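You operate a simulated robot arm through the tools that you are given. There is no shell and no other tool.

The job below is to be done with a simulated robot arm. You get a single attempt, and the scene is never put back.

TASK
Drop the scrap off the magnet bar into the green tin.
Fine: tin on the scrap seat, bar out, knob off; then knob on, bar in, tin back. Where these are worked on the way, their far stop is far enough and under half their travel is too little: magnet bar.

It is judged by the outcome, as a careful person would: the job done as asked, and still so three seconds after it is handed in. It fails if anything else is knocked over, pushed out of place, dropped, spilled or broken.

THE ROBOT
A 7-joint arm with a two-finger parallel gripper on a trunk, on a base that drives. Base frame: it is fixed to the floor where the robot stands at the start and does not move with it; the origin is under the middle of the robot, x ahead of it, y to its left, z up. Lengths are in cm, angles in degrees, forces in N, time in s.
With the tool pointing down near the work surface it reaches from about 30 to 82 cm from the robot's upright axis, wherever it stands. Its first joint turns from -17.0 to 126.0 degrees. Places, roughly: green tin (9x9x6 cm) [50, -330, 110]; magnet bar [100, -320, 130]; magnet knob [60, -320, 130]; scrap seat [50, -320, 110]. Payload 1.57 kg.
The tool frame sits at the grasp point between the pads (the TCP): z along the fingers, y along the line on which they close. The tips reach 3 cm beyond it. The gripper opens to 8 cm. The fingers are 1.7 cm wide and 1.2 cm thick; the gripper's body (4 by 8.2 cm) begins 8 cm behind the TCP.
Orientation is told as [roll, pitch, yaw] about the base's x, y, z axes, in that order, counted from this pose: with the fingers straight down and closing along the base's y, the tool's x points along the base's -x, its y along +y and its z along -z.

THE INTERFACE
- The arm moves only by the tool nudge_tool. Its argument "deltas" is a list of rows, each a list of 7 numbers: the shift along the base's x, y, z in cm, then the turn, a rotation vector about the base's x, y, z in degrees, then the gripper command, from -1 (fully open) to 1 (shut), values between in proportion. In form: [[x, y, z, ax, ay, az, gripper], ...]. A call has 1 to 20 rows; each row is the pose to reach, as a shift and turn from the pose commanded when the call began. Rows are played at 5 a second. More than 5 cm and 8.6 degrees between two rows, or a gripper value outside its range, and nothing of the call is played. Where a pose cannot be reached the arm comes as near as it can. A force on the tool above 70 N (or 10 N above the force at the start of the call, whichever is more), or a blocked arm, ends the call early, and 0.2 s more pass. The fingers move at their own pace (about 4.5 cm/s each) and stop on an object; they squeeze with about 32 N. The grip force told is the motor's: it shows also when the fingers shut on nothing. Time passes only in rows, and 0.2 s behind the last, so rows that repeat a pose let the fingers close. The reply holds the time, the measured pose of the TCP, the force on the tool along the base axes, the opening and the grip force, in the units named above and with some noise, with the torque about the TCP (base axes, N m) and any sound that the robot's microphone picked up.
- Cameras (640 x 400 px; columns grow to the right, rows downward): "scene" is now at [1.18, -22.19, 123.5]; the picture's right is [0.07, -1.00, 0.00], its down [-0.20, -0.01, -0.98] and it looks along [0.98, 0.07, -0.20] (base axes); focal length 287 px, centre (320, 200). "wrist" rides on the gripper at [7.2, -0.7, -12.2] in the tool frame; the picture's right is [0.09, 1.00, 0.00], its down [-0.84, 0.08, -0.54] and it looks along [-0.54, 0.05, 0.84] (tool axes); focal length 238 px, centre (320, 200).
- camera(camera): a new picture of that camera. It takes no simulated time.
- slide_trunk(by): slides the trunk up (or, below 0, down) by that many cm; the arm and the scene camera ride with it, the base frame stays. It gives what a move gives, with no picture.
- drive_base(legs): drives the robot by 1 to 6 legs, each [ahead, left, turn to the left] in cm, cm and degrees, along the robot's own axes; the way and the turn of a leg run together, so that a leg with both is an arc; at most 150 cm and 180 degrees a leg. The arm and the cameras ride along, it lands a little off, and it stops where it bumps. It gives what a move gives.
- aim_head(pan, tilt): turns the head with the scene camera to pan (to the left, within 109 degrees either way) and tilt (down, from -29 to 69), counted from straight ahead of the robot. It gives what a move gives.
- pixel_to_xyz(camera, pixels): for up to 12 pixels [column, row] of the newest picture of that camera ("zoom" is the newest enlarged one), the place [x, y, z] in the base frame of the surface seen there, good to about 0.3 cm. It takes no simulated time.
- zoom(camera, box): a new picture of the part [left, top, right, bottom] of that camera's present view, enlarged. It takes no simulated time.
- sign_off(): hands the job in; it is judged then, once.

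Open the gripper and draw the arm clear of the work before you hand the job in, unless the task says otherwise.

The tools are called as name(argument=value, ...) on one line, values as JSON. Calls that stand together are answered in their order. nudge_tool: Moves the arm, as the interface text tells. Its arguments: {"type":"object","properties":{"deltas":{"type":"array"}},"required":["deltas"]} The other tools are called the same way: slide_trunk (by) slides the trunk up or down; drive_base (legs) drives the base; aim_head (pan, tilt) turns the head that bears the scene camera; camera (camera) takes a picture; pixel_to_xyz (camera, pixels) gives the place of the surface under pixels of a picture; zoom (camera, box) takes an enlarged picture of a part of a camera's view; sign_off () hands the job in.

At the start:

```text
time_s: 0.0
eef_pos: [58.76, 6.32, 113.75]
ee_rot: [0.0, 0.0, -0.1]
ft_force: [-0.2, 0.2, -0.1]
ft_torque: [0.0, -0.04, 0.06]
grip_width: 8.01
finger_force: 0.1
trunk travel left (down, up): [-57.5, 21.5]
robot x, y, heading: [0.13, -0.33, -0.1]
head pan, tilt: [4.2, 11.6]
```

scene: 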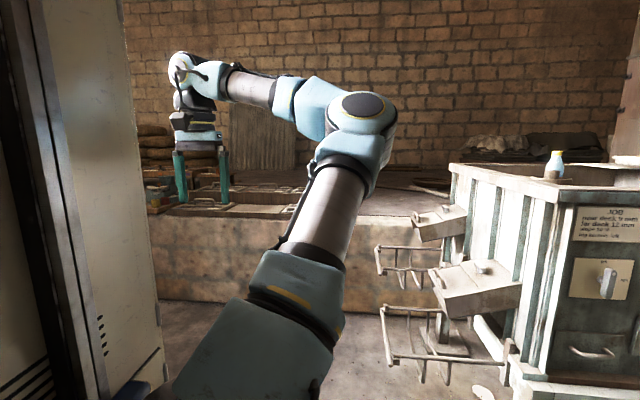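
wrist: 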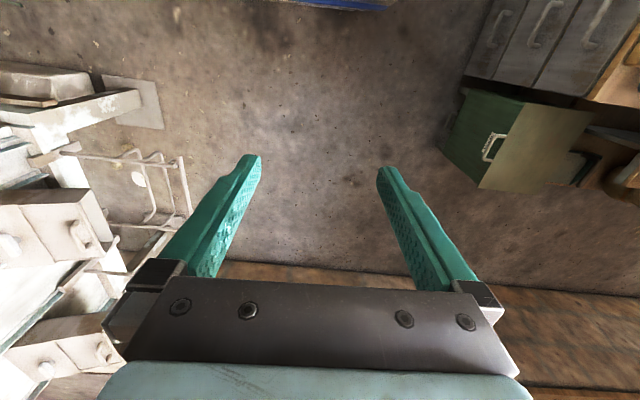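

The scene shows a workshop with a machine at the right (columns 430-640) and a sign near (605,225); the work lies far to my right at y about -320. I turn the head right to look there first.

aim_head(pan=-75, tilt=10)

zoom(camera="scene", box=[420, 140, 640, 400])

camera(camera="scene")

```text
time_s: 1.5
eef_pos: [58.78, 6.41, 113.77]
ee_rot: [0.0, 0.0, -0.1]
ft_force: [-0.1, 0.3, 0.7]
ft_torque: [-0.02, -0.01, 0.0]
grip_width: 8.02
finger_force: 0.0
trunk travel left (down, up): [-57.5, 21.5]
robot x, y, heading: [0.24, 0.14, 0.1]
head pan, tilt: [-75.0, 10.0]
```

```text
1.54 times, centred on (530, 270) of scene
```

zoom: 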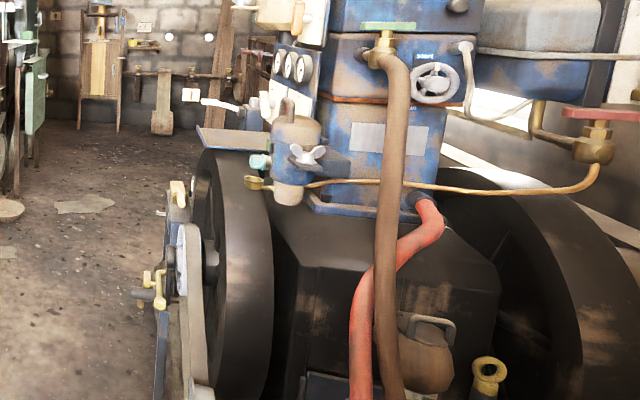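

```text
taken
```

scene: 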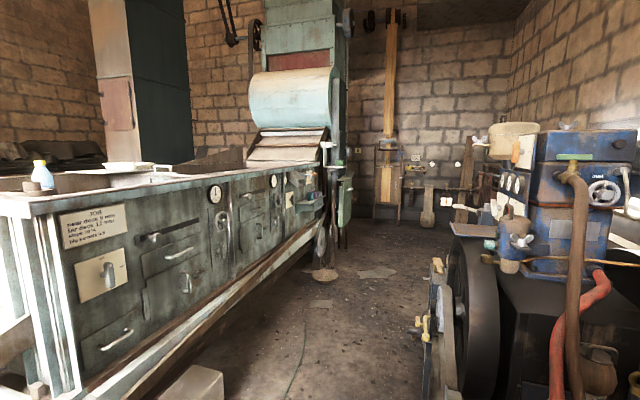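

The view down -y shows a long bench machine at left with a plate near (93,225), a hopper/drum at (290,110), and small parts near (320,175); an engine stands at right. I measure several places and zoom in on the far end.

pixel_to_xyz(camera="scene", pixels=[[93, 225], [108, 275], [215, 195], [290, 200], [310, 205], [328, 150], [325, 270], [345, 190], [440, 265], [450, 330], [200, 380], [420, 215]])

zoom(camera="scene", box=[200, 120, 360, 220])

zoom(camera="scene", box=[40, 180, 200, 300])

```text
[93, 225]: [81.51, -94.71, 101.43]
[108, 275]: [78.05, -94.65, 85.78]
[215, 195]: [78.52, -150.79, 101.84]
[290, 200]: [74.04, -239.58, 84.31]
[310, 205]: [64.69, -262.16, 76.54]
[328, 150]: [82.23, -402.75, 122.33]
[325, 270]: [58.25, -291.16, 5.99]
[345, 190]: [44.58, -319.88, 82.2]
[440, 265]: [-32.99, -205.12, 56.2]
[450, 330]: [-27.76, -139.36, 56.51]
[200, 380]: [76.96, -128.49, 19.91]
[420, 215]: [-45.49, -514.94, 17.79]
```

```text
4.00 times, centred on (280, 170) of scene
```

zoom: 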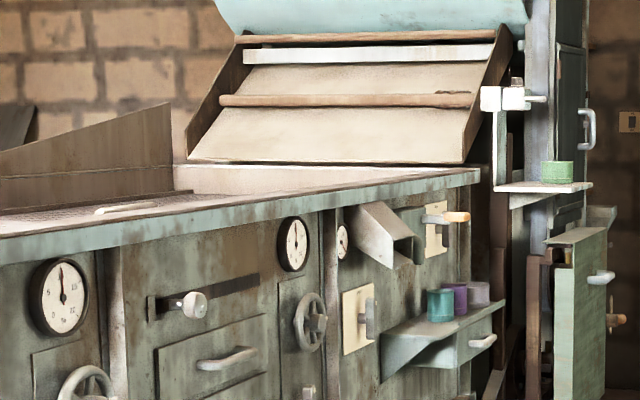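

```text
3.33 times, centred on (120, 240) of scene
```

zoom: 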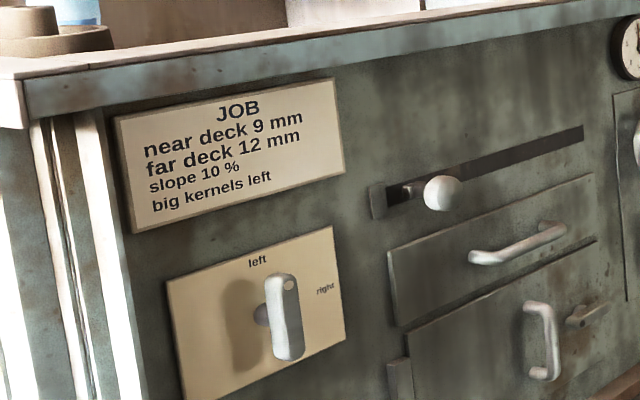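

The green tin seems to sit on a bracket at about zoom pixel (556,172) by the elevator leg, with a knob box at (505,98). Before driving I check the boxes and racks close by on the right and the floor passage.

aim_head(pan=-40, tilt=40)

camera(camera="scene")

```text
time_s: 2.5
eef_pos: [58.86, 6.47, 113.67]
ee_rot: [0.0, -0.1, -0.2]
ft_force: [-0.4, 0.7, 0.6]
ft_torque: [0.01, 0.01, 0.02]
grip_width: 7.99
finger_force: 0.1
trunk travel left (down, up): [-57.5, 21.5]
robot x, y, heading: [-0.04, 0.42, 0.1]
head pan, tilt: [-40.0, 40.0]
```

```text
taken
```

scene: 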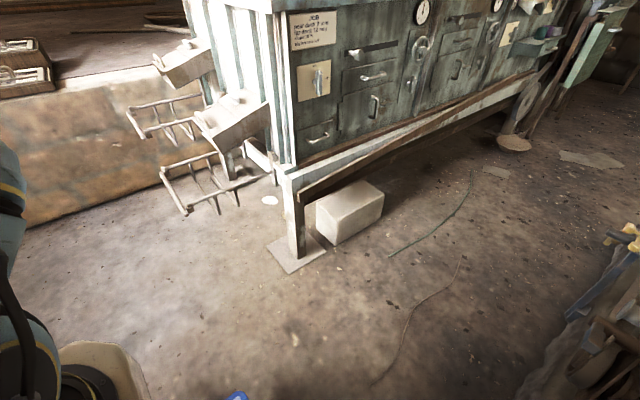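

The passage floor is visible: bench leg at (297,250), block at (350,210), racks at (150,135) and (185,212), engine parts at right (600,300). I measure these.

pixel_to_xyz(camera="scene", pixels=[[297, 250], [335, 240], [185, 212], [146, 137], [190, 70], [270, 170], [600, 300], [560, 390], [625, 235], [515, 143], [110, 370], [237, 396]])

aim_head(pan=-95, tilt=50)

camera(camera="scene")

```text
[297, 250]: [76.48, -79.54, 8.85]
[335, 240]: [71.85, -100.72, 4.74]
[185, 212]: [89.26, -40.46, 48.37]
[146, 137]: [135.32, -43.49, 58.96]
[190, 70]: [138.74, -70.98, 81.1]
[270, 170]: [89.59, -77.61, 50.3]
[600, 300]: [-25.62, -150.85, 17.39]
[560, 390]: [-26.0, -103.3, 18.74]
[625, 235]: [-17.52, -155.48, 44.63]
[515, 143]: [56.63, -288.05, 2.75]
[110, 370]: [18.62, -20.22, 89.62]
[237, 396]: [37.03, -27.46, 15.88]
```

```text
time_s: 3.8
eef_pos: [58.76, 6.42, 113.7]
ee_rot: [0.0, 0.0, -0.1]
ft_force: [-0.2, -0.5, -0.7]
ft_torque: [0.0, -0.01, -0.01]
grip_width: 8.0
finger_force: 0.1
trunk travel left (down, up): [-57.5, 21.5]
robot x, y, heading: [0.05, 0.19, -0.2]
head pan, tilt: [-95.0, 50.0]
```

```text
taken
```

scene: 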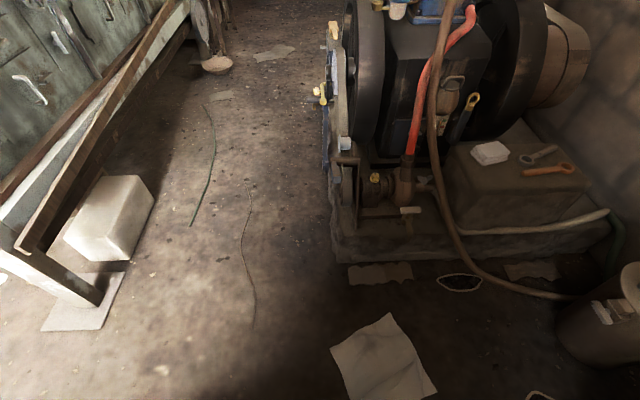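

The engine's edge lies near x=-26 and the block near x=65, so the passage is about 90 cm wide. I look down around the robot itself for its footprint and nearby obstacles before turning.

aim_head(pan=-20, tilt=69)

camera(camera="scene")

pixel_to_xyz(camera="scene", pixels=[[320, 200], [320, 300], [320, 380], [200, 350], [450, 350], [560, 300], [100, 200], [500, 200]])

aim_head(pan=60, tilt=30)

camera(camera="scene")

aim_head(pan=-109, tilt=60)

camera(camera="scene")

```text
time_s: 5.2
eef_pos: [58.8, 6.46, 113.74]
ee_rot: [-0.1, 0.0, -0.1]
ft_force: [1.1, -0.2, 1.2]
ft_torque: [-0.03, 0.0, 0.0]
grip_width: 7.99
finger_force: 0.0
trunk travel left (down, up): [-57.5, 21.5]
robot x, y, heading: [-0.07, -0.43, 0.1]
head pan, tilt: [-20.0, 68.8]
```

```text
taken
```

scene: 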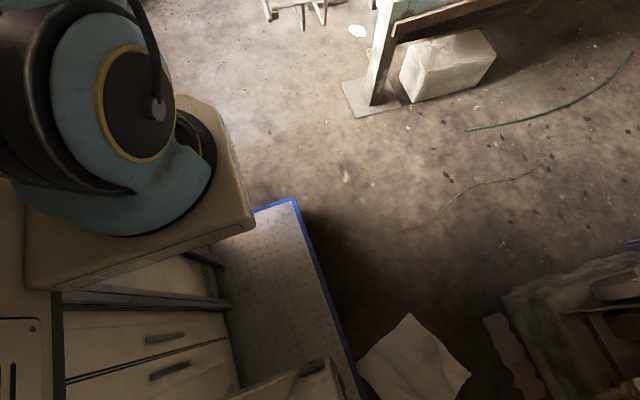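

```text
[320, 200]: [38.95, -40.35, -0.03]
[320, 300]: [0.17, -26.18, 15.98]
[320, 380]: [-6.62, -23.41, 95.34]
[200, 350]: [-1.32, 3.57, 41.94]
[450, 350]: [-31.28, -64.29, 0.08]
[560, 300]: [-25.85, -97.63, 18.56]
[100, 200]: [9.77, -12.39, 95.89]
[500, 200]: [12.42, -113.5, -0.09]
```

```text
time_s: 6.8
eef_pos: [58.74, 6.48, 113.62]
ee_rot: [0.0, 0.0, -0.2]
ft_force: [-0.1, -0.3, 0.5]
ft_torque: [0.0, -0.01, 0.0]
grip_width: 8.02
finger_force: 0.1
trunk travel left (down, up): [-57.5, 21.5]
robot x, y, heading: [0.28, 0.01, -0.2]
head pan, tilt: [60.0, 30.0]
```

```text
taken
```

scene: 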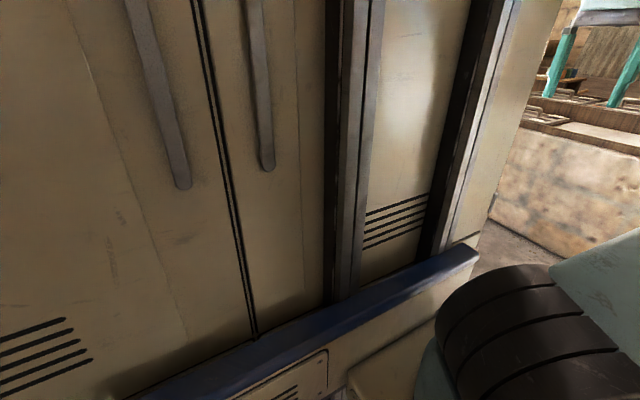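

```text
time_s: 9.3
eef_pos: [58.82, 6.34, 113.63]
ee_rot: [0.0, 0.0, -0.1]
ft_force: [0.2, -0.8, 0.3]
ft_torque: [0.0, 0.0, 0.03]
grip_width: 7.99
finger_force: 0.1
trunk travel left (down, up): [-57.5, 21.5]
robot x, y, heading: [0.02, -0.36, -0.0]
head pan, tilt: [-108.9, 60.0]
```

```text
taken
```

scene: 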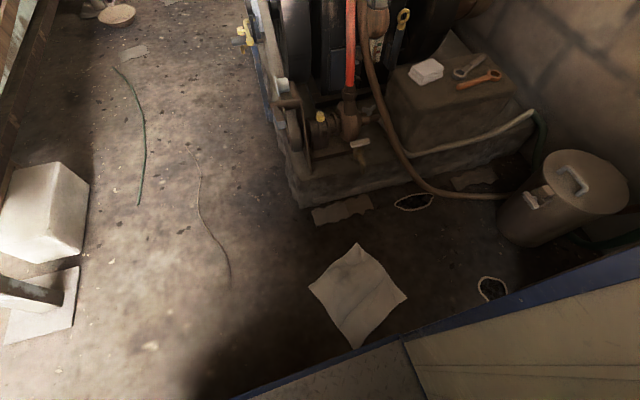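

The base platform reaches about x=37 ahead and y=-28 to the right (blue edge), and a tan panel stands to the left. I measure the bin at (560,200), the engine corner at (300,205) and then look left again to see if that panel is my own trunk.

pixel_to_xyz(camera="scene", pixels=[[510, 235], [560, 190], [300, 205], [355, 245], [240, 30], [120, 15], [410, 335], [560, 290], [330, 398], [600, 340], [270, 120]])

aim_head(pan=60, tilt=30)

camera(camera="scene")

pixel_to_xyz(camera="scene", pixels=[[50, 100], [240, 200], [300, 320], [450, 260], [500, 100], [400, 100], [340, 390], [470, 250], [480, 330]])

```text
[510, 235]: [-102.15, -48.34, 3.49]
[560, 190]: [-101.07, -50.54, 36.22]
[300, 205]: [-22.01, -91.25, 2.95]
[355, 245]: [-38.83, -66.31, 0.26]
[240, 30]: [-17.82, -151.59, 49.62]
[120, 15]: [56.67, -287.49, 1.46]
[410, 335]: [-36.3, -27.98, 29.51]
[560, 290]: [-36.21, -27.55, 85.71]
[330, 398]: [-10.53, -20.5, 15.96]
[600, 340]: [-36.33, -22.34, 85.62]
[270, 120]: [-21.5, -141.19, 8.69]
```

```text
time_s: 11.9
eef_pos: [58.84, 6.42, 113.61]
ee_rot: [-0.1, 0.1, -0.2]
ft_force: [0.3, 0.7, 0.3]
ft_torque: [0.04, -0.01, -0.03]
grip_width: 8.0
finger_force: 0.0
trunk travel left (down, up): [-57.5, 21.5]
robot x, y, heading: [-0.2, -0.28, -0.3]
head pan, tilt: [60.0, 30.0]
```

```text
taken
```

scene: 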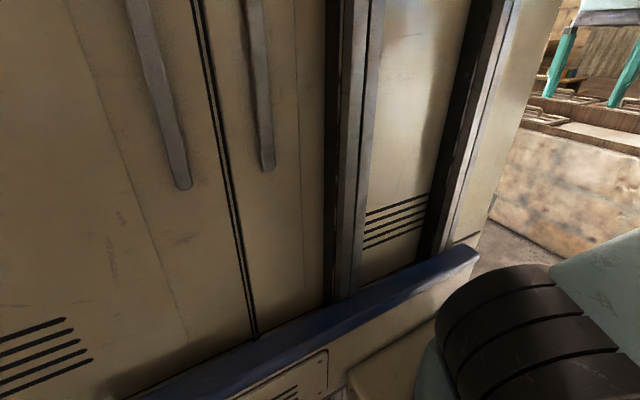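

```text
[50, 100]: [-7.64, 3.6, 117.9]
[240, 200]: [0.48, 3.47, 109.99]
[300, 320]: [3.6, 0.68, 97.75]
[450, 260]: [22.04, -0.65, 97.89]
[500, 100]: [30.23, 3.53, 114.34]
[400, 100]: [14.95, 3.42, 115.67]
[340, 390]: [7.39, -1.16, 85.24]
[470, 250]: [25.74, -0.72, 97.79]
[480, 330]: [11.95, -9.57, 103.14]
```

The panel at the left (y≈3.5, x up to 30) is my own tower, so the arm lives on the robot's right side. I test how far the arm swings to the right, with free space around, before choosing how to stand at the work.

nudge_tool(deltas=[[0, -4.5, 0, 0, 0, 0, -1], [0, -9, 0, 0, 0, 0, -1], [0, -13.5, 0, 0, 0, 0, -1], [0, -18, 0, 0, 0, 0, -1], [0, -22.5, 0, 0, 0, 0, -1], [0, -27, 0, 0, 0, 0, -1], [0, -31.5, 0, 0, 0, 0, -1], [0, -36, 0, 0, 0, 0, -1], [-3, -39.5, 0, 0, 0, 0, -1], [-6, -43, 0, 0, 0, 0, -1], [-9, -46.5, 0, 0, 0, 0, -1], [-12, -50, 0, 0, 0, 0, -1], [-16, -53, 0, 0, 0, 0, -1], [-20, -56, 0, 0, 0, 0, -1], [-24, -58, 0, 0, 0, 0, -1], [-28, -60, 0, 0, 0, 0, -1]])

aim_head(pan=-30, tilt=15)

camera(camera="scene")

```text
time_s: 15.3
eef_pos: [33.97, -46.82, 110.71]
ee_rot: [-0.1, -0.1, -0.4]
ft_force: [0.3, 0.0, 0.8]
ft_torque: [0.01, -0.01, 0.01]
grip_width: 7.96
finger_force: 0.0
out of reach, approached as far as the arm can: row 14, 15, 16
trunk travel left (down, up): [-57.5, 21.5]
robot x, y, heading: [0.15, -0.08, -0.2]
head pan, tilt: [60.0, 30.0]
```

```text
time_s: 16.9
eef_pos: [34.14, -46.9, 110.75]
ee_rot: [-0.1, -0.1, -0.4]
ft_force: [-0.6, 0.2, 0.0]
ft_torque: [0.0, 0.02, 0.0]
grip_width: 8.01
finger_force: 0.0
trunk travel left (down, up): [-57.5, 21.5]
robot x, y, heading: [0.16, -0.13, 0.1]
head pan, tilt: [-30.0, 15.0]
```

```text
taken
```

scene: 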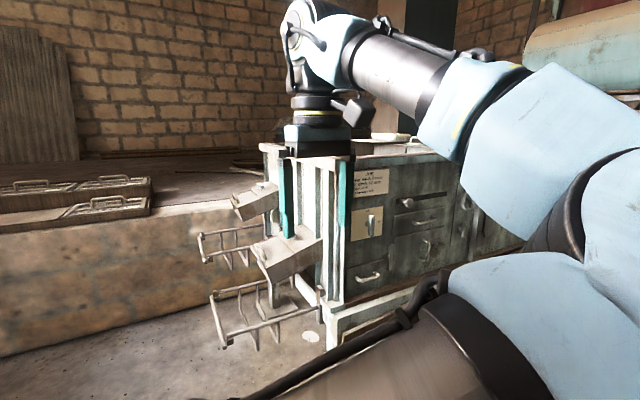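

The arm stops at about (34,-47), i.e. roughly 55 degrees to the right, so work should be ahead of the robot. I fold the arm back to the front of the robot before driving.

nudge_tool(deltas=[[2, 4, 0.5, 0, 0, 0, -1], [4, 8, 1, 0, 0, 0, -1], [6, 12, 1.5, 0, 0, 0, -1], [8, 16, 2, 0, 0, 0, -1], [10, 20, 2.5, 0, 0, 0, -1], [12, 24, 3, 0, 0, 0, -1], [13, 28, 3, 0, 0, 0, -1], [14, 32, 3, 0, 0, 0, -1], [14, 36, 3, 0, 0, 0, -1]])

```text
time_s: 18.9
eef_pos: [48.2, -11.08, 113.6]
ee_rot: [0.0, 0.0, -0.2]
ft_force: [-1.3, -0.7, 0.4]
ft_torque: [0.05, -0.03, -0.02]
grip_width: 7.98
finger_force: 0.1
trunk travel left (down, up): [-57.5, 21.5]
robot x, y, heading: [-0.05, 0.03, 0.2]
head pan, tilt: [-30.0, 15.0]
```

The TCP is now at (48,-11) in front of the robot. I strafe right and slightly ahead into open floor, then turn right 90 degrees in place.

drive_base(legs=[[10, -30, 0], [0, 0, -90]])

aim_head(pan=0, tilt=20)

camera(camera="scene")

```text
time_s: 24.8
eef_pos: [-0.61, -77.76, 113.73]
ee_rot: [0.0, 0.0, -89.4]
ft_force: [0.0, 0.2, 0.6]
ft_torque: [0.0, 0.01, 0.03]
grip_width: 8.0
finger_force: 0.0
trunk travel left (down, up): [-57.5, 21.5]
robot x, y, heading: [10.07, -29.28, -89.4]
head pan, tilt: [-30.0, 15.0]
```

```text
time_s: 25.8
eef_pos: [-0.55, -77.63, 113.63]
ee_rot: [0.0, 0.0, -89.4]
ft_force: [-0.7, 0.6, -0.9]
ft_torque: [0.0, -0.02, -0.01]
grip_width: 7.98
finger_force: 0.1
trunk travel left (down, up): [-57.5, 21.5]
robot x, y, heading: [10.15, -29.69, -89.3]
head pan, tilt: [0.0, 20.0]
```

```text
taken
```

scene: 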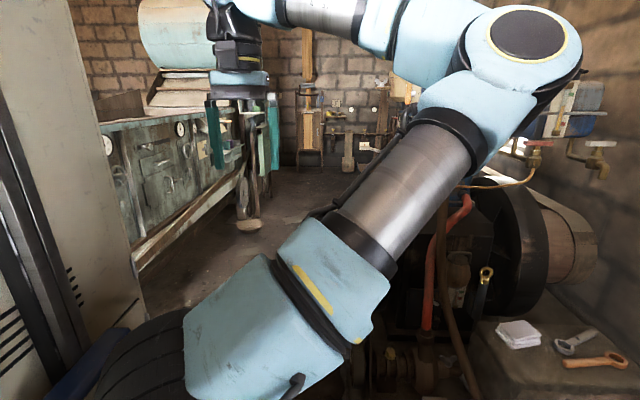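

The elbow sticks out to the right at (520,50), above the engine side. I measure the elbow and the engine's upper parts to see whether it would clear when I drive down.

pixel_to_xyz(camera="scene", pixels=[[520, 35], [570, 60], [480, 100], [540, 140], [595, 150], [585, 95], [565, 100], [400, 90], [510, 145], [540, 260], [250, 222], [190, 215]])

aim_head(pan=-40, tilt=5)

camera(camera="scene")

```text
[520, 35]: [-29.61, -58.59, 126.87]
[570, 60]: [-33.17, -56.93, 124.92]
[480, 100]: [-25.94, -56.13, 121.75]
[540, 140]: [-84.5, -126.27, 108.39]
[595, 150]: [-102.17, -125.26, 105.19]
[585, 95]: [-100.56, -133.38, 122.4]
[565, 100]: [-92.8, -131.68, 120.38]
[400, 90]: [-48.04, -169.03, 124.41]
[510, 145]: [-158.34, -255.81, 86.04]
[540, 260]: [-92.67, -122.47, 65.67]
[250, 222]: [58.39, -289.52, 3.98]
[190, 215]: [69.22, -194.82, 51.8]
```

```text
time_s: 26.9
eef_pos: [-0.67, -77.66, 113.62]
ee_rot: [0.0, 0.0, -89.4]
ft_force: [0.3, 0.2, -0.3]
ft_torque: [0.01, -0.05, -0.02]
grip_width: 8.04
finger_force: 0.1
trunk travel left (down, up): [-57.5, 21.5]
robot x, y, heading: [9.86, -29.35, -89.4]
head pan, tilt: [-40.0, 5.0]
```

```text
taken
```

scene: 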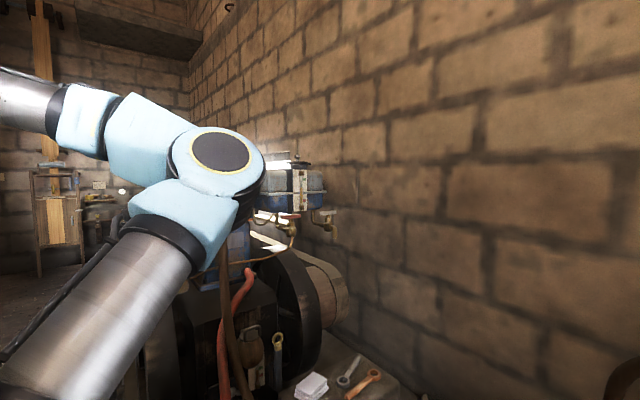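

The elbow is at about x=-33 to -37, z 125, a bit near the engine's tank line at x≈-48. I stretch the arm forward-left again so that the elbow tucks in.

nudge_tool(deltas=[[4, -1, 0, 0, 0, 0, -1], [8, -3, 0, 0, 0, 0, -1], [12, -5, 0, 0, 0, 0, -1], [15, -8, 0, 0, 0, 0, -1], [17, -10, 0, 0, 0, 0, -1], [17, -11, 0, 0, 0, 0, -1]])

aim_head(pan=0, tilt=20)

camera(camera="scene")

```text
time_s: 28.2
eef_pos: [16.39, -88.72, 113.77]
ee_rot: [0.0, 0.0, -89.4]
ft_force: [0.5, -0.5, -0.6]
ft_torque: [-0.05, -0.01, 0.01]
grip_width: 7.99
finger_force: 0.1
trunk travel left (down, up): [-57.5, 21.5]
robot x, y, heading: [9.86, -29.38, -89.3]
head pan, tilt: [-40.0, 5.0]
```

```text
time_s: 29.3
eef_pos: [16.33, -88.72, 113.85]
ee_rot: [0.0, 0.0, -89.4]
ft_force: [-0.3, 0.1, 0.6]
ft_torque: [0.02, 0.0, -0.01]
grip_width: 8.02
finger_force: 0.0
trunk travel left (down, up): [-57.5, 21.5]
robot x, y, heading: [9.9, -29.71, -89.2]
head pan, tilt: [0.0, 20.0]
```

```text
taken
```

scene: 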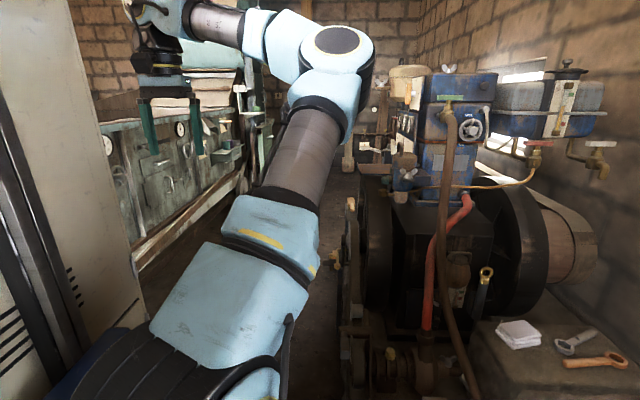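

The elbow is now tucked (330,60). I check the floor block's near edge before going along the passage.

aim_head(pan=30, tilt=30)

camera(camera="scene")

```text
time_s: 30.3
eef_pos: [16.33, -88.78, 113.76]
ee_rot: [0.1, -0.1, -89.4]
ft_force: [0.4, -0.2, -0.5]
ft_torque: [-0.02, -0.03, 0.0]
grip_width: 8.02
finger_force: 0.1
trunk travel left (down, up): [-57.5, 21.5]
robot x, y, heading: [10.23, -29.51, -89.7]
head pan, tilt: [30.0, 30.0]
```

```text
taken
```

scene: 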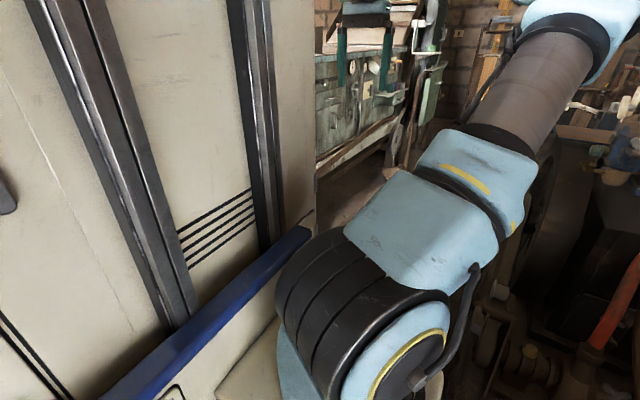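

The block's near face was measured at x≈70, so a lane at x≈22 (edges -6 to 50) has clearance on both sides. I drive down to y≈-170.

drive_base(legs=[[60, 12, -0.5], [80, 0, 0]])

aim_head(pan=5, tilt=15)

camera(camera="scene")

```text
time_s: 37.6
eef_pos: [30.24, -229.45, 113.81]
ee_rot: [-0.1, 0.0, -89.3]
ft_force: [-0.5, 0.1, -0.4]
ft_torque: [-0.02, 0.01, 0.01]
grip_width: 7.99
finger_force: 0.0
trunk travel left (down, up): [-57.5, 21.5]
robot x, y, heading: [23.59, -170.25, -88.9]
head pan, tilt: [30.0, 30.0]
```

```text
time_s: 38.5
eef_pos: [30.36, -229.47, 113.75]
ee_rot: [-0.1, 0.0, -89.3]
ft_force: [-1.1, 0.5, 0.7]
ft_torque: [0.04, 0.0, 0.01]
grip_width: 8.01
finger_force: 0.1
trunk travel left (down, up): [-57.5, 21.5]
robot x, y, heading: [23.7, -170.82, -89.0]
head pan, tilt: [5.0, 15.0]
```

```text
taken
```

scene: 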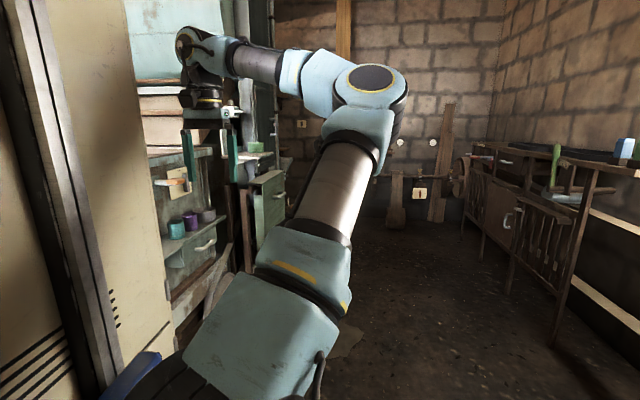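

I am now at (23.7,-170.8). The work lies at upper left (180-280, 80-260); I zoom in and measure it.

zoom(camera="scene", box=[120, 80, 300, 280])

pixel_to_xyz(camera="scene", pixels=[[234, 112], [258, 147], [270, 190], [265, 235], [180, 185], [178, 228], [190, 222], [207, 214], [200, 250], [255, 60], [340, 160], [470, 180]])

```text
2.00 times, centred on (210, 180) of scene
```

zoom: 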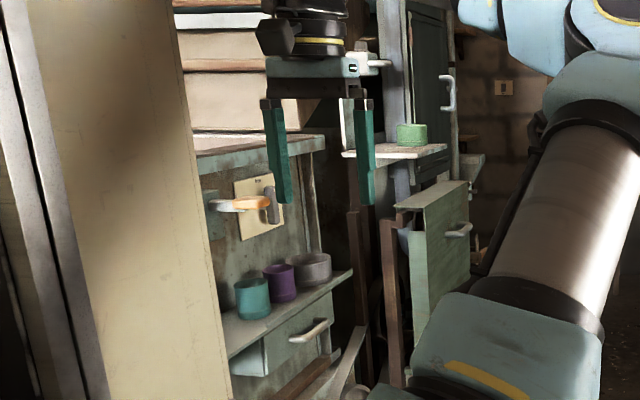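

```text
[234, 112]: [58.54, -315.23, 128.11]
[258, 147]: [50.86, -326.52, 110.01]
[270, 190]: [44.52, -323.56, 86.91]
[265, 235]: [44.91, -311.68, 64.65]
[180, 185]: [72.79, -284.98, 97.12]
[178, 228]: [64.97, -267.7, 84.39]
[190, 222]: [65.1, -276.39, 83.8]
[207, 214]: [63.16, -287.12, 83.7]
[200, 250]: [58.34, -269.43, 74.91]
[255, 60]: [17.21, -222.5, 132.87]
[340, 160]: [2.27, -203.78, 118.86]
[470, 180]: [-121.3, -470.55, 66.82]
```

The tin and its shelf are at about (51,-326,110), and the knob near (58.5,-315,128). I look right to see how far the engine reaches, to choose where to turn.

aim_head(pan=-60, tilt=40)

camera(camera="scene")

pixel_to_xyz(camera="scene", pixels=[[320, 200], [200, 300], [400, 300], [500, 200], [320, 100], [150, 150], [450, 120], [250, 60], [580, 300]])

aim_head(pan=-15, tilt=40)

camera(camera="scene")

```text
time_s: 39.9
eef_pos: [30.31, -229.39, 113.91]
ee_rot: [0.0, 0.0, -89.3]
ft_force: [-0.6, 0.7, -0.6]
ft_torque: [-0.01, 0.0, 0.0]
grip_width: 7.99
finger_force: 0.0
trunk travel left (down, up): [-57.5, 21.5]
robot x, y, heading: [23.71, -170.58, -89.3]
head pan, tilt: [-60.0, 40.0]
```

```text
taken
```

scene: 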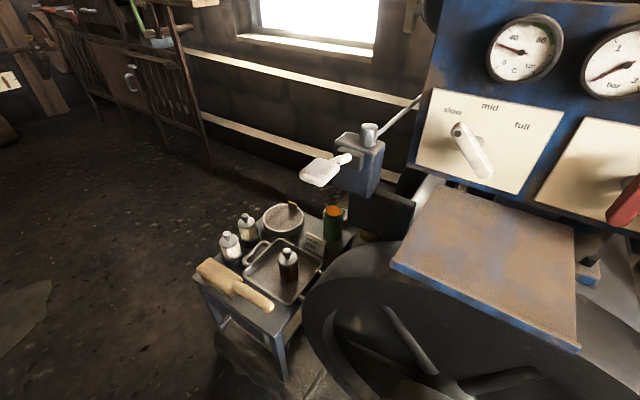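

```text
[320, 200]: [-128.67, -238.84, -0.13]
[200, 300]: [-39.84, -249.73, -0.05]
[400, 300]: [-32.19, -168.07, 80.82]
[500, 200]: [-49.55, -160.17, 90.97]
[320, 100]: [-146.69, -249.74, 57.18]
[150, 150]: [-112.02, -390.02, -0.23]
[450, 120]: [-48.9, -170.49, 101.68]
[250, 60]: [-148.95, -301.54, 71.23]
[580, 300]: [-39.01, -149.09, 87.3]
```

```text
time_s: 41.0
eef_pos: [30.25, -229.39, 113.81]
ee_rot: [0.0, -0.1, -89.3]
ft_force: [-0.6, -0.4, 0.7]
ft_torque: [0.02, 0.0, 0.02]
grip_width: 8.0
finger_force: 0.0
trunk travel left (down, up): [-57.5, 21.5]
robot x, y, heading: [23.82, -170.11, -89.2]
head pan, tilt: [-15.0, 40.0]
```

```text
taken
```

scene: 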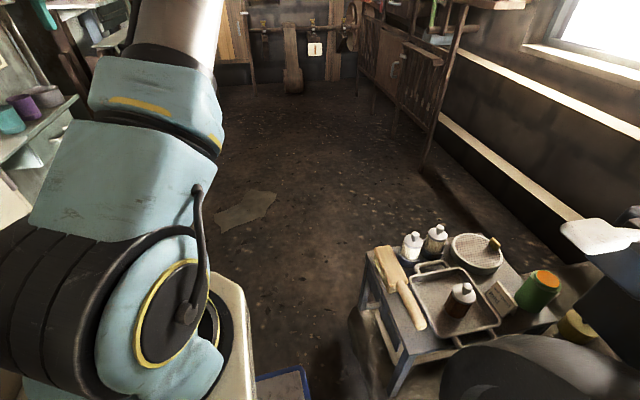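

A small table with bottles stands beside the engine's far end (370-520, 240-390). I measure its near edges so the base stays clear of it.

pixel_to_xyz(camera="scene", pixels=[[370, 255], [400, 350], [395, 385], [410, 245], [480, 240], [385, 300], [520, 280], [365, 330], [250, 210], [300, 375], [430, 165], [330, 150]])

```text
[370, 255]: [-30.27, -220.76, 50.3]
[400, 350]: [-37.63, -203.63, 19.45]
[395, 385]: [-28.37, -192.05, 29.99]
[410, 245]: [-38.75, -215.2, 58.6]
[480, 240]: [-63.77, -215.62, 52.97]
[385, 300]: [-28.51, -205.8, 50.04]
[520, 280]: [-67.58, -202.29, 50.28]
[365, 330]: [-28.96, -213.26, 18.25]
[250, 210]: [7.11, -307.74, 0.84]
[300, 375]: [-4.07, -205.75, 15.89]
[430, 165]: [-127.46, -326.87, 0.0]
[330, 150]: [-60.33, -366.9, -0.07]
```

The table's edge is at x≈-28, ending at y≈-225; beyond that the floor is open. I raise the trunk 14 cm for clearance and a better view and fold the arm a little.

slide_trunk(by=14)

nudge_tool(deltas=[[-2, 3, 0, 0, 0, 0, -1], [-4, 6, 0, 0, 0, 0, -1], [-6, 9, 0, 0, 0, 0, -1]])

drive_base(legs=[[50, -10, 0], [50, 0, 0], [0, -13, 0]])

aim_head(pan=10, tilt=20)

camera(camera="scene")

```text
time_s: 42.7
eef_pos: [30.26, -229.37, 127.8]
ee_rot: [0.1, 0.1, -89.2]
ft_force: [0.1, 0.2, 0.5]
ft_torque: [0.0, 0.0, 0.0]
grip_width: 8.02
finger_force: 0.0
trunk travel left (down, up): [-71.5, 7.5]
robot x, y, heading: [23.74, -170.23, -89.2]
head pan, tilt: [-15.0, 40.0]
```

```text
time_s: 43.5
eef_pos: [24.37, -220.32, 127.96]
ee_rot: [0.0, 0.1, -89.3]
ft_force: [-0.3, -0.1, 0.0]
ft_torque: [0.03, 0.02, -0.01]
grip_width: 7.99
finger_force: 0.0
trunk travel left (down, up): [-71.5, 7.5]
robot x, y, heading: [23.54, -170.1, -89.0]
head pan, tilt: [-15.0, 40.0]
```

```text
time_s: 49.9
eef_pos: [2.51, -321.02, 128.07]
ee_rot: [0.0, 0.0, -89.2]
ft_force: [-0.4, -0.4, 0.4]
ft_torque: [-0.01, -0.05, 0.05]
grip_width: 7.99
finger_force: 0.0
trunk travel left (down, up): [-71.5, 7.5]
robot x, y, heading: [2.04, -270.87, -89.2]
head pan, tilt: [-15.0, 40.0]
```

```text
time_s: 50.8
eef_pos: [2.51, -321.04, 127.96]
ee_rot: [0.0, 0.0, -89.3]
ft_force: [0.6, 0.4, 0.8]
ft_torque: [-0.03, 0.03, -0.01]
grip_width: 7.98
finger_force: 0.1
trunk travel left (down, up): [-71.5, 7.5]
robot x, y, heading: [1.63, -270.86, -89.4]
head pan, tilt: [10.0, 20.0]
```

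```text
taken
```

scene: 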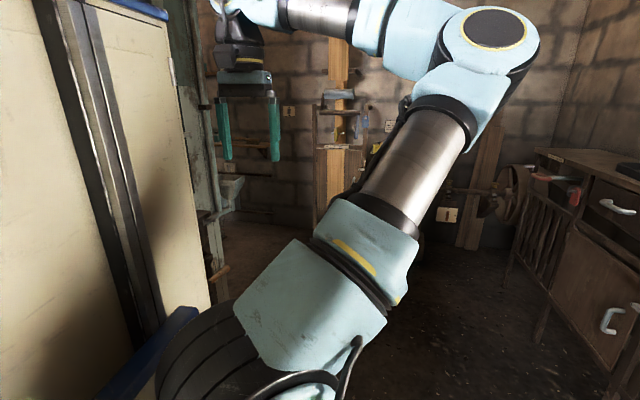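

The way is clear around the robot; the TCP is at radius 50. I turn left to face the bench, in two steps, checking the picture.

drive_base(legs=[[0, 0, 50]])

aim_head(pan=0, tilt=20)

camera(camera="scene")

```text
time_s: 53.5
eef_pos: [40.73, -302.71, 127.97]
ee_rot: [0.0, -0.1, -39.3]
ft_force: [0.5, 0.2, -0.4]
ft_torque: [0.01, 0.01, -0.01]
grip_width: 8.02
finger_force: 0.1
trunk travel left (down, up): [-71.5, 7.5]
robot x, y, heading: [1.76, -271.11, -39.0]
head pan, tilt: [10.0, 20.0]
```

```text
time_s: 54.2
eef_pos: [40.64, -302.83, 128.06]
ee_rot: [0.0, 0.1, -39.3]
ft_force: [0.6, 0.5, 0.5]
ft_torque: [-0.05, -0.03, 0.01]
grip_width: 8.03
finger_force: 0.1
trunk travel left (down, up): [-71.5, 7.5]
robot x, y, heading: [1.91, -270.85, -39.3]
head pan, tilt: [0.0, 20.0]
```

```text
taken
```

scene: 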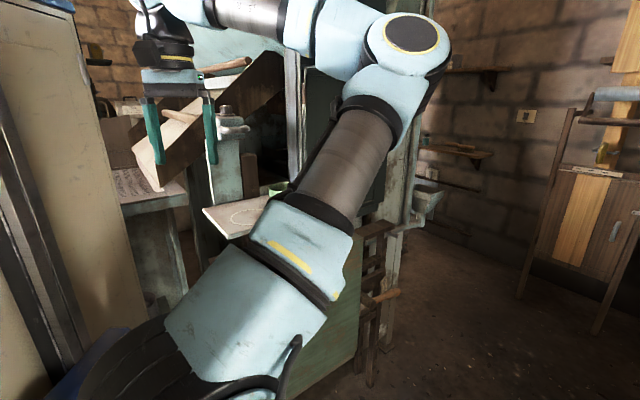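

The gripper hangs near the knob post, which shows at (225,125), and a shelf with a ring mark (scrap seat) is at (240,215). I zoom in on this area.

zoom(camera="scene", box=[100, 60, 320, 250])

pixel_to_xyz(camera="scene", pixels=[[225, 110], [240, 128], [240, 215], [205, 210], [275, 187], [250, 170], [190, 115], [240, 65], [175, 130], [130, 190], [225, 190], [340, 290]])

```text
2.11 times, centred on (210, 155) of scene
```

zoom: 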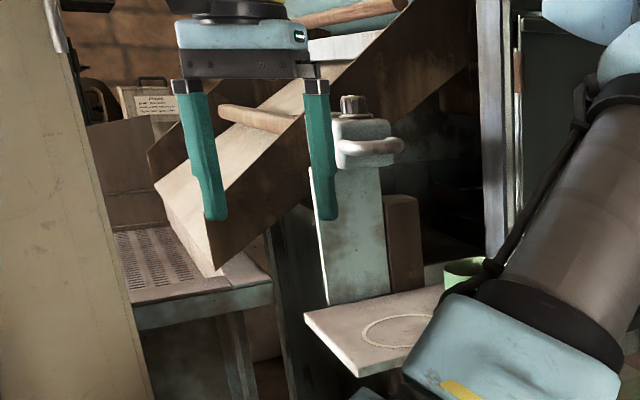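

```text
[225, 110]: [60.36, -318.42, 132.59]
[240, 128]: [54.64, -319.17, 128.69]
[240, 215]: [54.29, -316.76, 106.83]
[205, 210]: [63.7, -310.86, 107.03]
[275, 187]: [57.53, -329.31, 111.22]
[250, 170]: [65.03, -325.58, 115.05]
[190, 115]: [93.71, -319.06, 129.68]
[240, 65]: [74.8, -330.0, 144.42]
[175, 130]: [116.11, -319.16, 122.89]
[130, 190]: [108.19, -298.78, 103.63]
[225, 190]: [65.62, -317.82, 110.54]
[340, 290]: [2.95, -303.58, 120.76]
```

The bar's wooden rod crosses the chute near (94,-319,130), with its knob/handle block at (55-60,-319,129-133) and the seat ring at (54,-317,107). I back away to the right and face it squarely, leaving room to pull the bar out toward me.

drive_base(legs=[[7, -50, 0], [0, 0, 39.3]])

aim_head(pan=5, tilt=18)

camera(camera="scene")

```text
time_s: 59.0
eef_pos: [26.07, -314.07, 128.11]
ee_rot: [-0.1, 0.0, 0.0]
ft_force: [0.9, -0.6, -0.6]
ft_torque: [0.02, -0.01, 0.01]
grip_width: 8.01
finger_force: 0.1
trunk travel left (down, up): [-71.5, 7.5]
robot x, y, heading: [-24.07, -313.88, 0.1]
head pan, tilt: [0.0, 20.0]
```

```text
time_s: 59.6
eef_pos: [26.12, -313.94, 127.99]
ee_rot: [0.0, 0.0, 0.0]
ft_force: [1.0, -1.1, -0.3]
ft_torque: [0.02, 0.02, 0.03]
grip_width: 8.02
finger_force: 0.0
trunk travel left (down, up): [-71.5, 7.5]
robot x, y, heading: [-24.03, -314.15, 0.0]
head pan, tilt: [5.0, 18.0]
```

```text
taken
```

scene: 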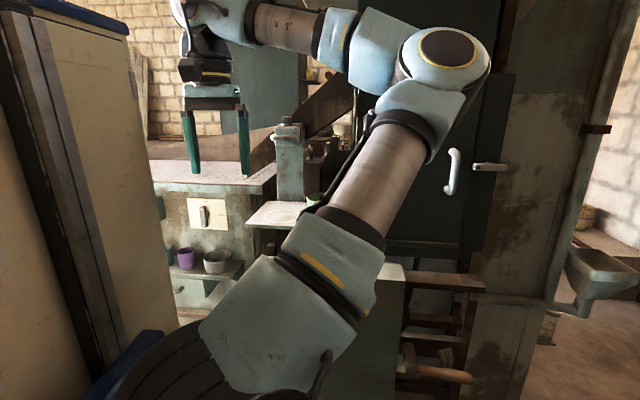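

I now face the work from (-24,-314), heading 0. I zoom on the post with knob at (288,130) and the shelf at (280,215).

zoom(camera="scene", box=[230, 80, 370, 230])

pixel_to_xyz(camera="scene", pixels=[[287, 122], [284, 134], [270, 138], [303, 138], [315, 150], [322, 140], [311, 198], [280, 212], [265, 213], [290, 175], [338, 95], [250, 212]])

```text
2.67 times, centred on (300, 155) of scene
```

zoom: 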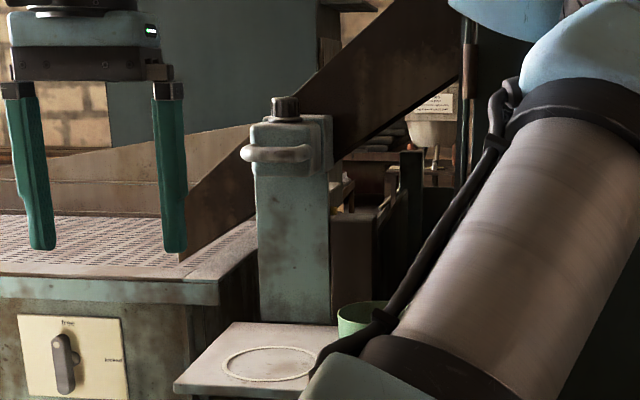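

```text
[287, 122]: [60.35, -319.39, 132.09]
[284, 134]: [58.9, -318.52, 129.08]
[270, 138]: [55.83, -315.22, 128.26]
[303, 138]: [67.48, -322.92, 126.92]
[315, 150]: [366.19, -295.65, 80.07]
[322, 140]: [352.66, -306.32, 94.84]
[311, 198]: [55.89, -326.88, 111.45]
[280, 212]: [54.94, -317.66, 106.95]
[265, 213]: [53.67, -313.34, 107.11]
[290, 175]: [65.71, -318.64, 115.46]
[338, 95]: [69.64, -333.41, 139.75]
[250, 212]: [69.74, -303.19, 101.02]
```

The head block with a bail handle along y sits at (55,-318.5,128.3) and the knob on top at (60.4,-319.4,132). I take a wrist picture, then nudge nearer for detail.

camera(camera="wrist")

zoom(camera="scene", box=[265, 110, 325, 155])

```text
taken
```

wrist: 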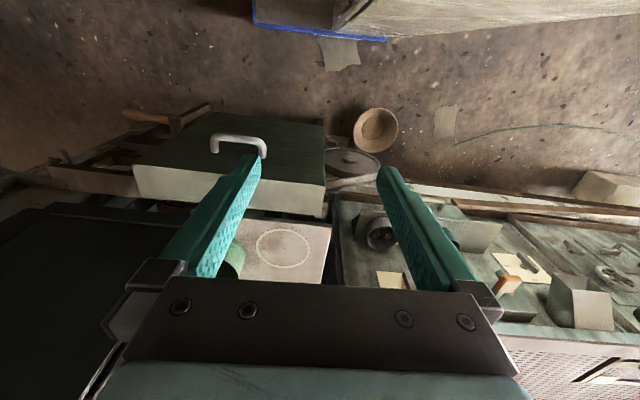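

```text
8.89 times, centred on (295, 132) of scene
```

zoom: 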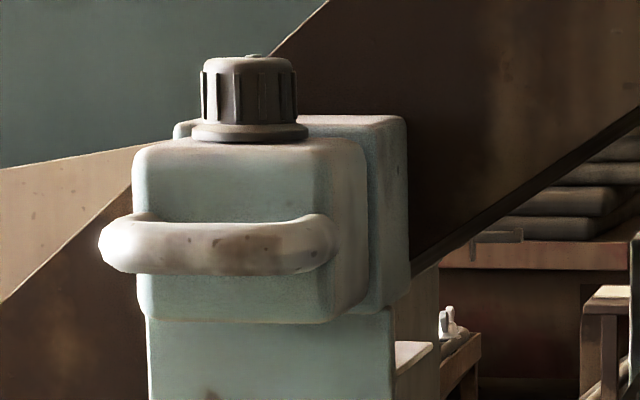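

The head zoom shows a ribbed knob on top of the block and a thick bail handle in front. I move the gripper up and ahead so that the wrist camera looks at the knob and bar from above.

nudge_tool(deltas=[[0, 0, 4, 0, 0, 0, -1], [1, -1, 8, 0, 0, 0, -1], [3, -2, 11, 0, 0, 0, -1], [6, -3, 13, 0, 0, 0, -1], [9, -4, 14, 0, 0, 0, -1], [13, -5, 15, 0, 0, 0, -1], [17, -5, 15, 0, 0, 0, -1], [20, -5, 15, 0, 0, 0, -1]])

camera(camera="wrist")

camera(camera="scene")

```text
time_s: 61.4
eef_pos: [45.07, -319.06, 143.02]
ee_rot: [0.2, -0.2, 0.1]
ft_force: [-1.0, -1.0, -0.4]
ft_torque: [0.0, 0.03, 0.04]
grip_width: 8.01
finger_force: 0.1
out of reach, approached as far as the arm can: row 8
trunk travel left (down, up): [-71.5, 7.5]
robot x, y, heading: [-23.95, -314.14, 0.0]
head pan, tilt: [5.0, 18.0]
```

```text
taken
```

wrist: 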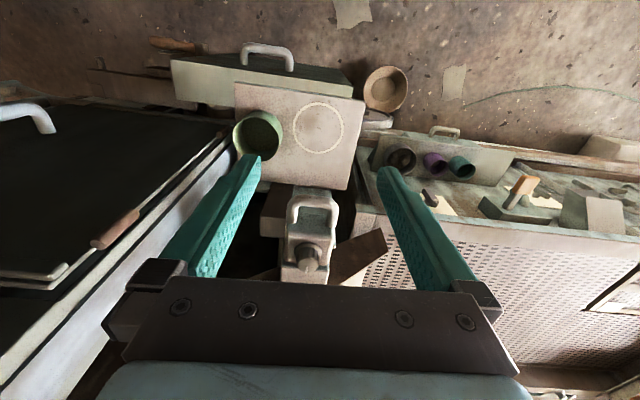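

```text
taken
```

scene: 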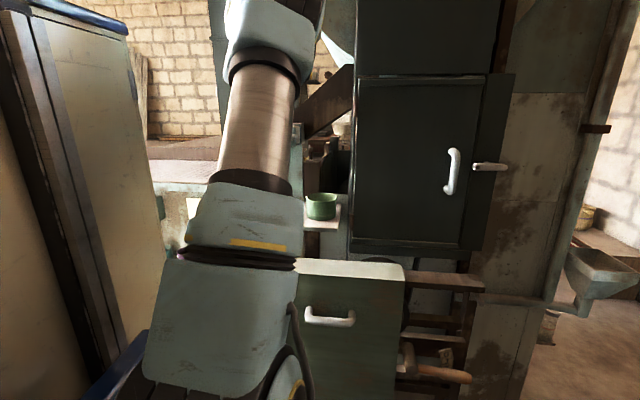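

The wrist view shows the tin at (260,135), the ring at (320,127), bail handle at (315,200) and knob at (310,258). I zoom on these and measure.

zoom(camera="wrist", box=[220, 80, 400, 290])

pixel_to_xyz(camera="wrist", pixels=[[235, 138], [283, 135], [260, 112], [294, 128], [344, 127], [320, 104], [320, 151], [292, 205], [334, 205], [315, 192], [310, 258], [236, 90]])

zoom(camera="wrist", box=[260, 180, 380, 285])

zoom(camera="scene", box=[290, 170, 350, 230])

```text
1.90 times, centred on (310, 185) of wrist
```

zoom: 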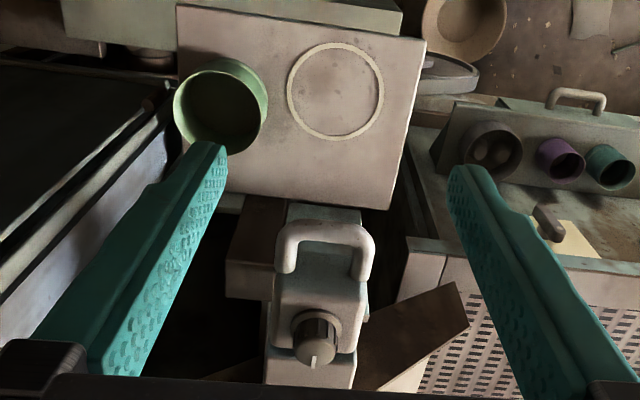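

```text
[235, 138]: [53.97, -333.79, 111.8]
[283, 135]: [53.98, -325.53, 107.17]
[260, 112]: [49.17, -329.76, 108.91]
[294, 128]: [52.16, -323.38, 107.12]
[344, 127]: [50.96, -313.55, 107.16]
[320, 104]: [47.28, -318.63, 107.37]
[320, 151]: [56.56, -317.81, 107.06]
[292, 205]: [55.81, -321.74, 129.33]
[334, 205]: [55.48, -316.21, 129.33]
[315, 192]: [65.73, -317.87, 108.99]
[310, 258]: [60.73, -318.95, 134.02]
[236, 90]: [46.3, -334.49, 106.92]
```

```text
3.81 times, centred on (320, 232) of wrist
```

zoom: 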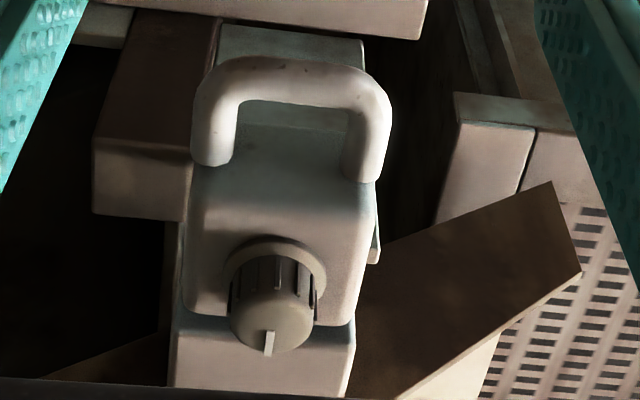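

```text
6.67 times, centred on (320, 200) of scene
```

zoom: 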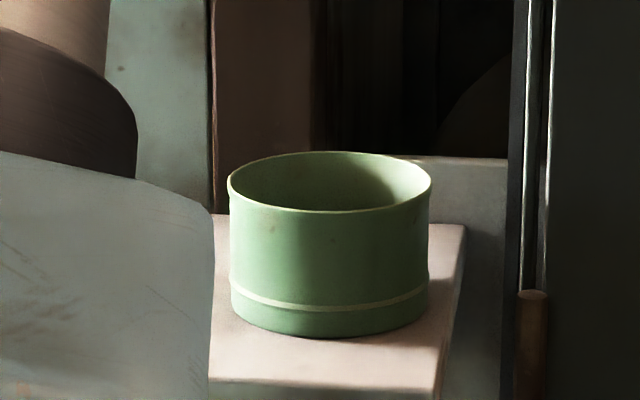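

The tin is a plain round cup about 9 cm wide (rim z≈113), too wide to straddle, so I'll pinch its near wall; the ring centre is about (51.9,-318.4). I measure the cabinet at the right and the tin's rim more exactly.

pixel_to_xyz(camera="scene", pixels=[[360, 150], [452, 170], [350, 268], [330, 318], [307, 203], [336, 203], [321, 196], [321, 219], [338, 225], [345, 120], [320, 100], [490, 166]])

zoom(camera="wrist", box=[220, 90, 310, 165])

pixel_to_xyz(camera="zoom", pixels=[[100, 200], [250, 85], [400, 200], [250, 300], [320, 110], [440, 250], [380, 330], [150, 110], [60, 150], [250, 200], [350, 180], [300, 250]])

```text
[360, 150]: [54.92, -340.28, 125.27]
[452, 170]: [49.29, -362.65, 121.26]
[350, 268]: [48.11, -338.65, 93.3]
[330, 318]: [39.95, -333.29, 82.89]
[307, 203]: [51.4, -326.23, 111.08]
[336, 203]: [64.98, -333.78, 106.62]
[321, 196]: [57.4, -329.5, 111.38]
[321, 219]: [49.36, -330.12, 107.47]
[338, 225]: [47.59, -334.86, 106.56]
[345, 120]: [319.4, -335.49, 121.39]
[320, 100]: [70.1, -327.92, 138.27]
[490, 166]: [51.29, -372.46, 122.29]
```

```text
5.33 times, centred on (265, 128) of wrist
```

zoom: 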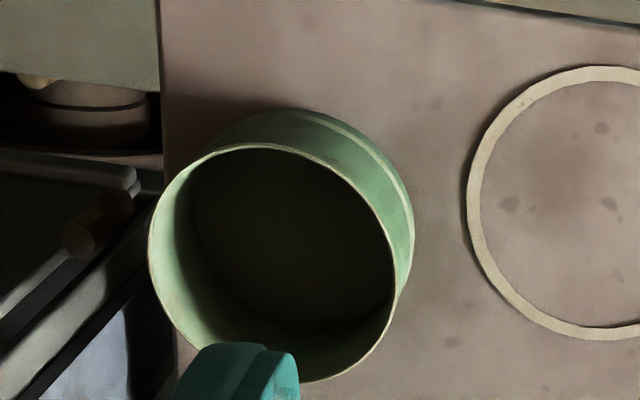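

```text
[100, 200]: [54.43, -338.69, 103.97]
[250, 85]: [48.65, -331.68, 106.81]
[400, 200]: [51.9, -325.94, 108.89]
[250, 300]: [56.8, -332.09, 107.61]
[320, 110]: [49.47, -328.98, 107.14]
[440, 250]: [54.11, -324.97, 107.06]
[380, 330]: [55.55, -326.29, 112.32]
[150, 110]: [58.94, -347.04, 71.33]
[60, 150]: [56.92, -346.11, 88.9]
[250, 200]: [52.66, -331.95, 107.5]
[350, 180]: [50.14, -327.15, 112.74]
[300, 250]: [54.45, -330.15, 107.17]
```

The tin's centre is about (53.3,-329.7), radius ≈4.1, shelf z≈107; the cabinet side is at y≈-338.7 and its door front near x=55. I drive 4 cm ahead and raise the trunk 5 cm for more reach.

slide_trunk(by=5)

drive_base(legs=[[4, 0, 0]])

camera(camera="wrist")

zoom(camera="wrist", box=[220, 80, 400, 290])

```text
time_s: 62.4
eef_pos: [44.97, -319.02, 147.89]
ee_rot: [0.0, -0.1, 0.0]
ft_force: [-0.1, 1.0, -0.1]
ft_torque: [0.0, 0.02, -0.01]
grip_width: 7.97
finger_force: 0.1
trunk travel left (down, up): [-76.5, 2.5]
robot x, y, heading: [-24.24, -313.96, 0.1]
head pan, tilt: [5.0, 18.0]
```

```text
time_s: 63.2
eef_pos: [48.78, -318.95, 148.13]
ee_rot: [0.0, -0.1, 0.0]
ft_force: [-0.7, 0.1, 0.3]
ft_torque: [0.0, -0.03, -0.02]
grip_width: 8.02
finger_force: 0.1
trunk travel left (down, up): [-76.5, 2.5]
robot x, y, heading: [-20.27, -314.13, 0.1]
head pan, tilt: [5.0, 18.0]
```

```text
taken
```

wrist: 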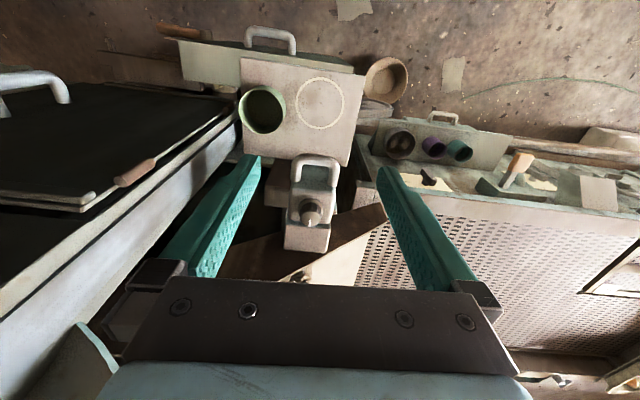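

```text
1.90 times, centred on (310, 185) of wrist
```

zoom: 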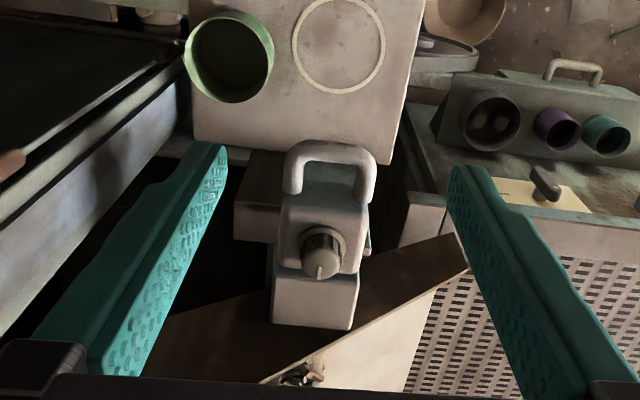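

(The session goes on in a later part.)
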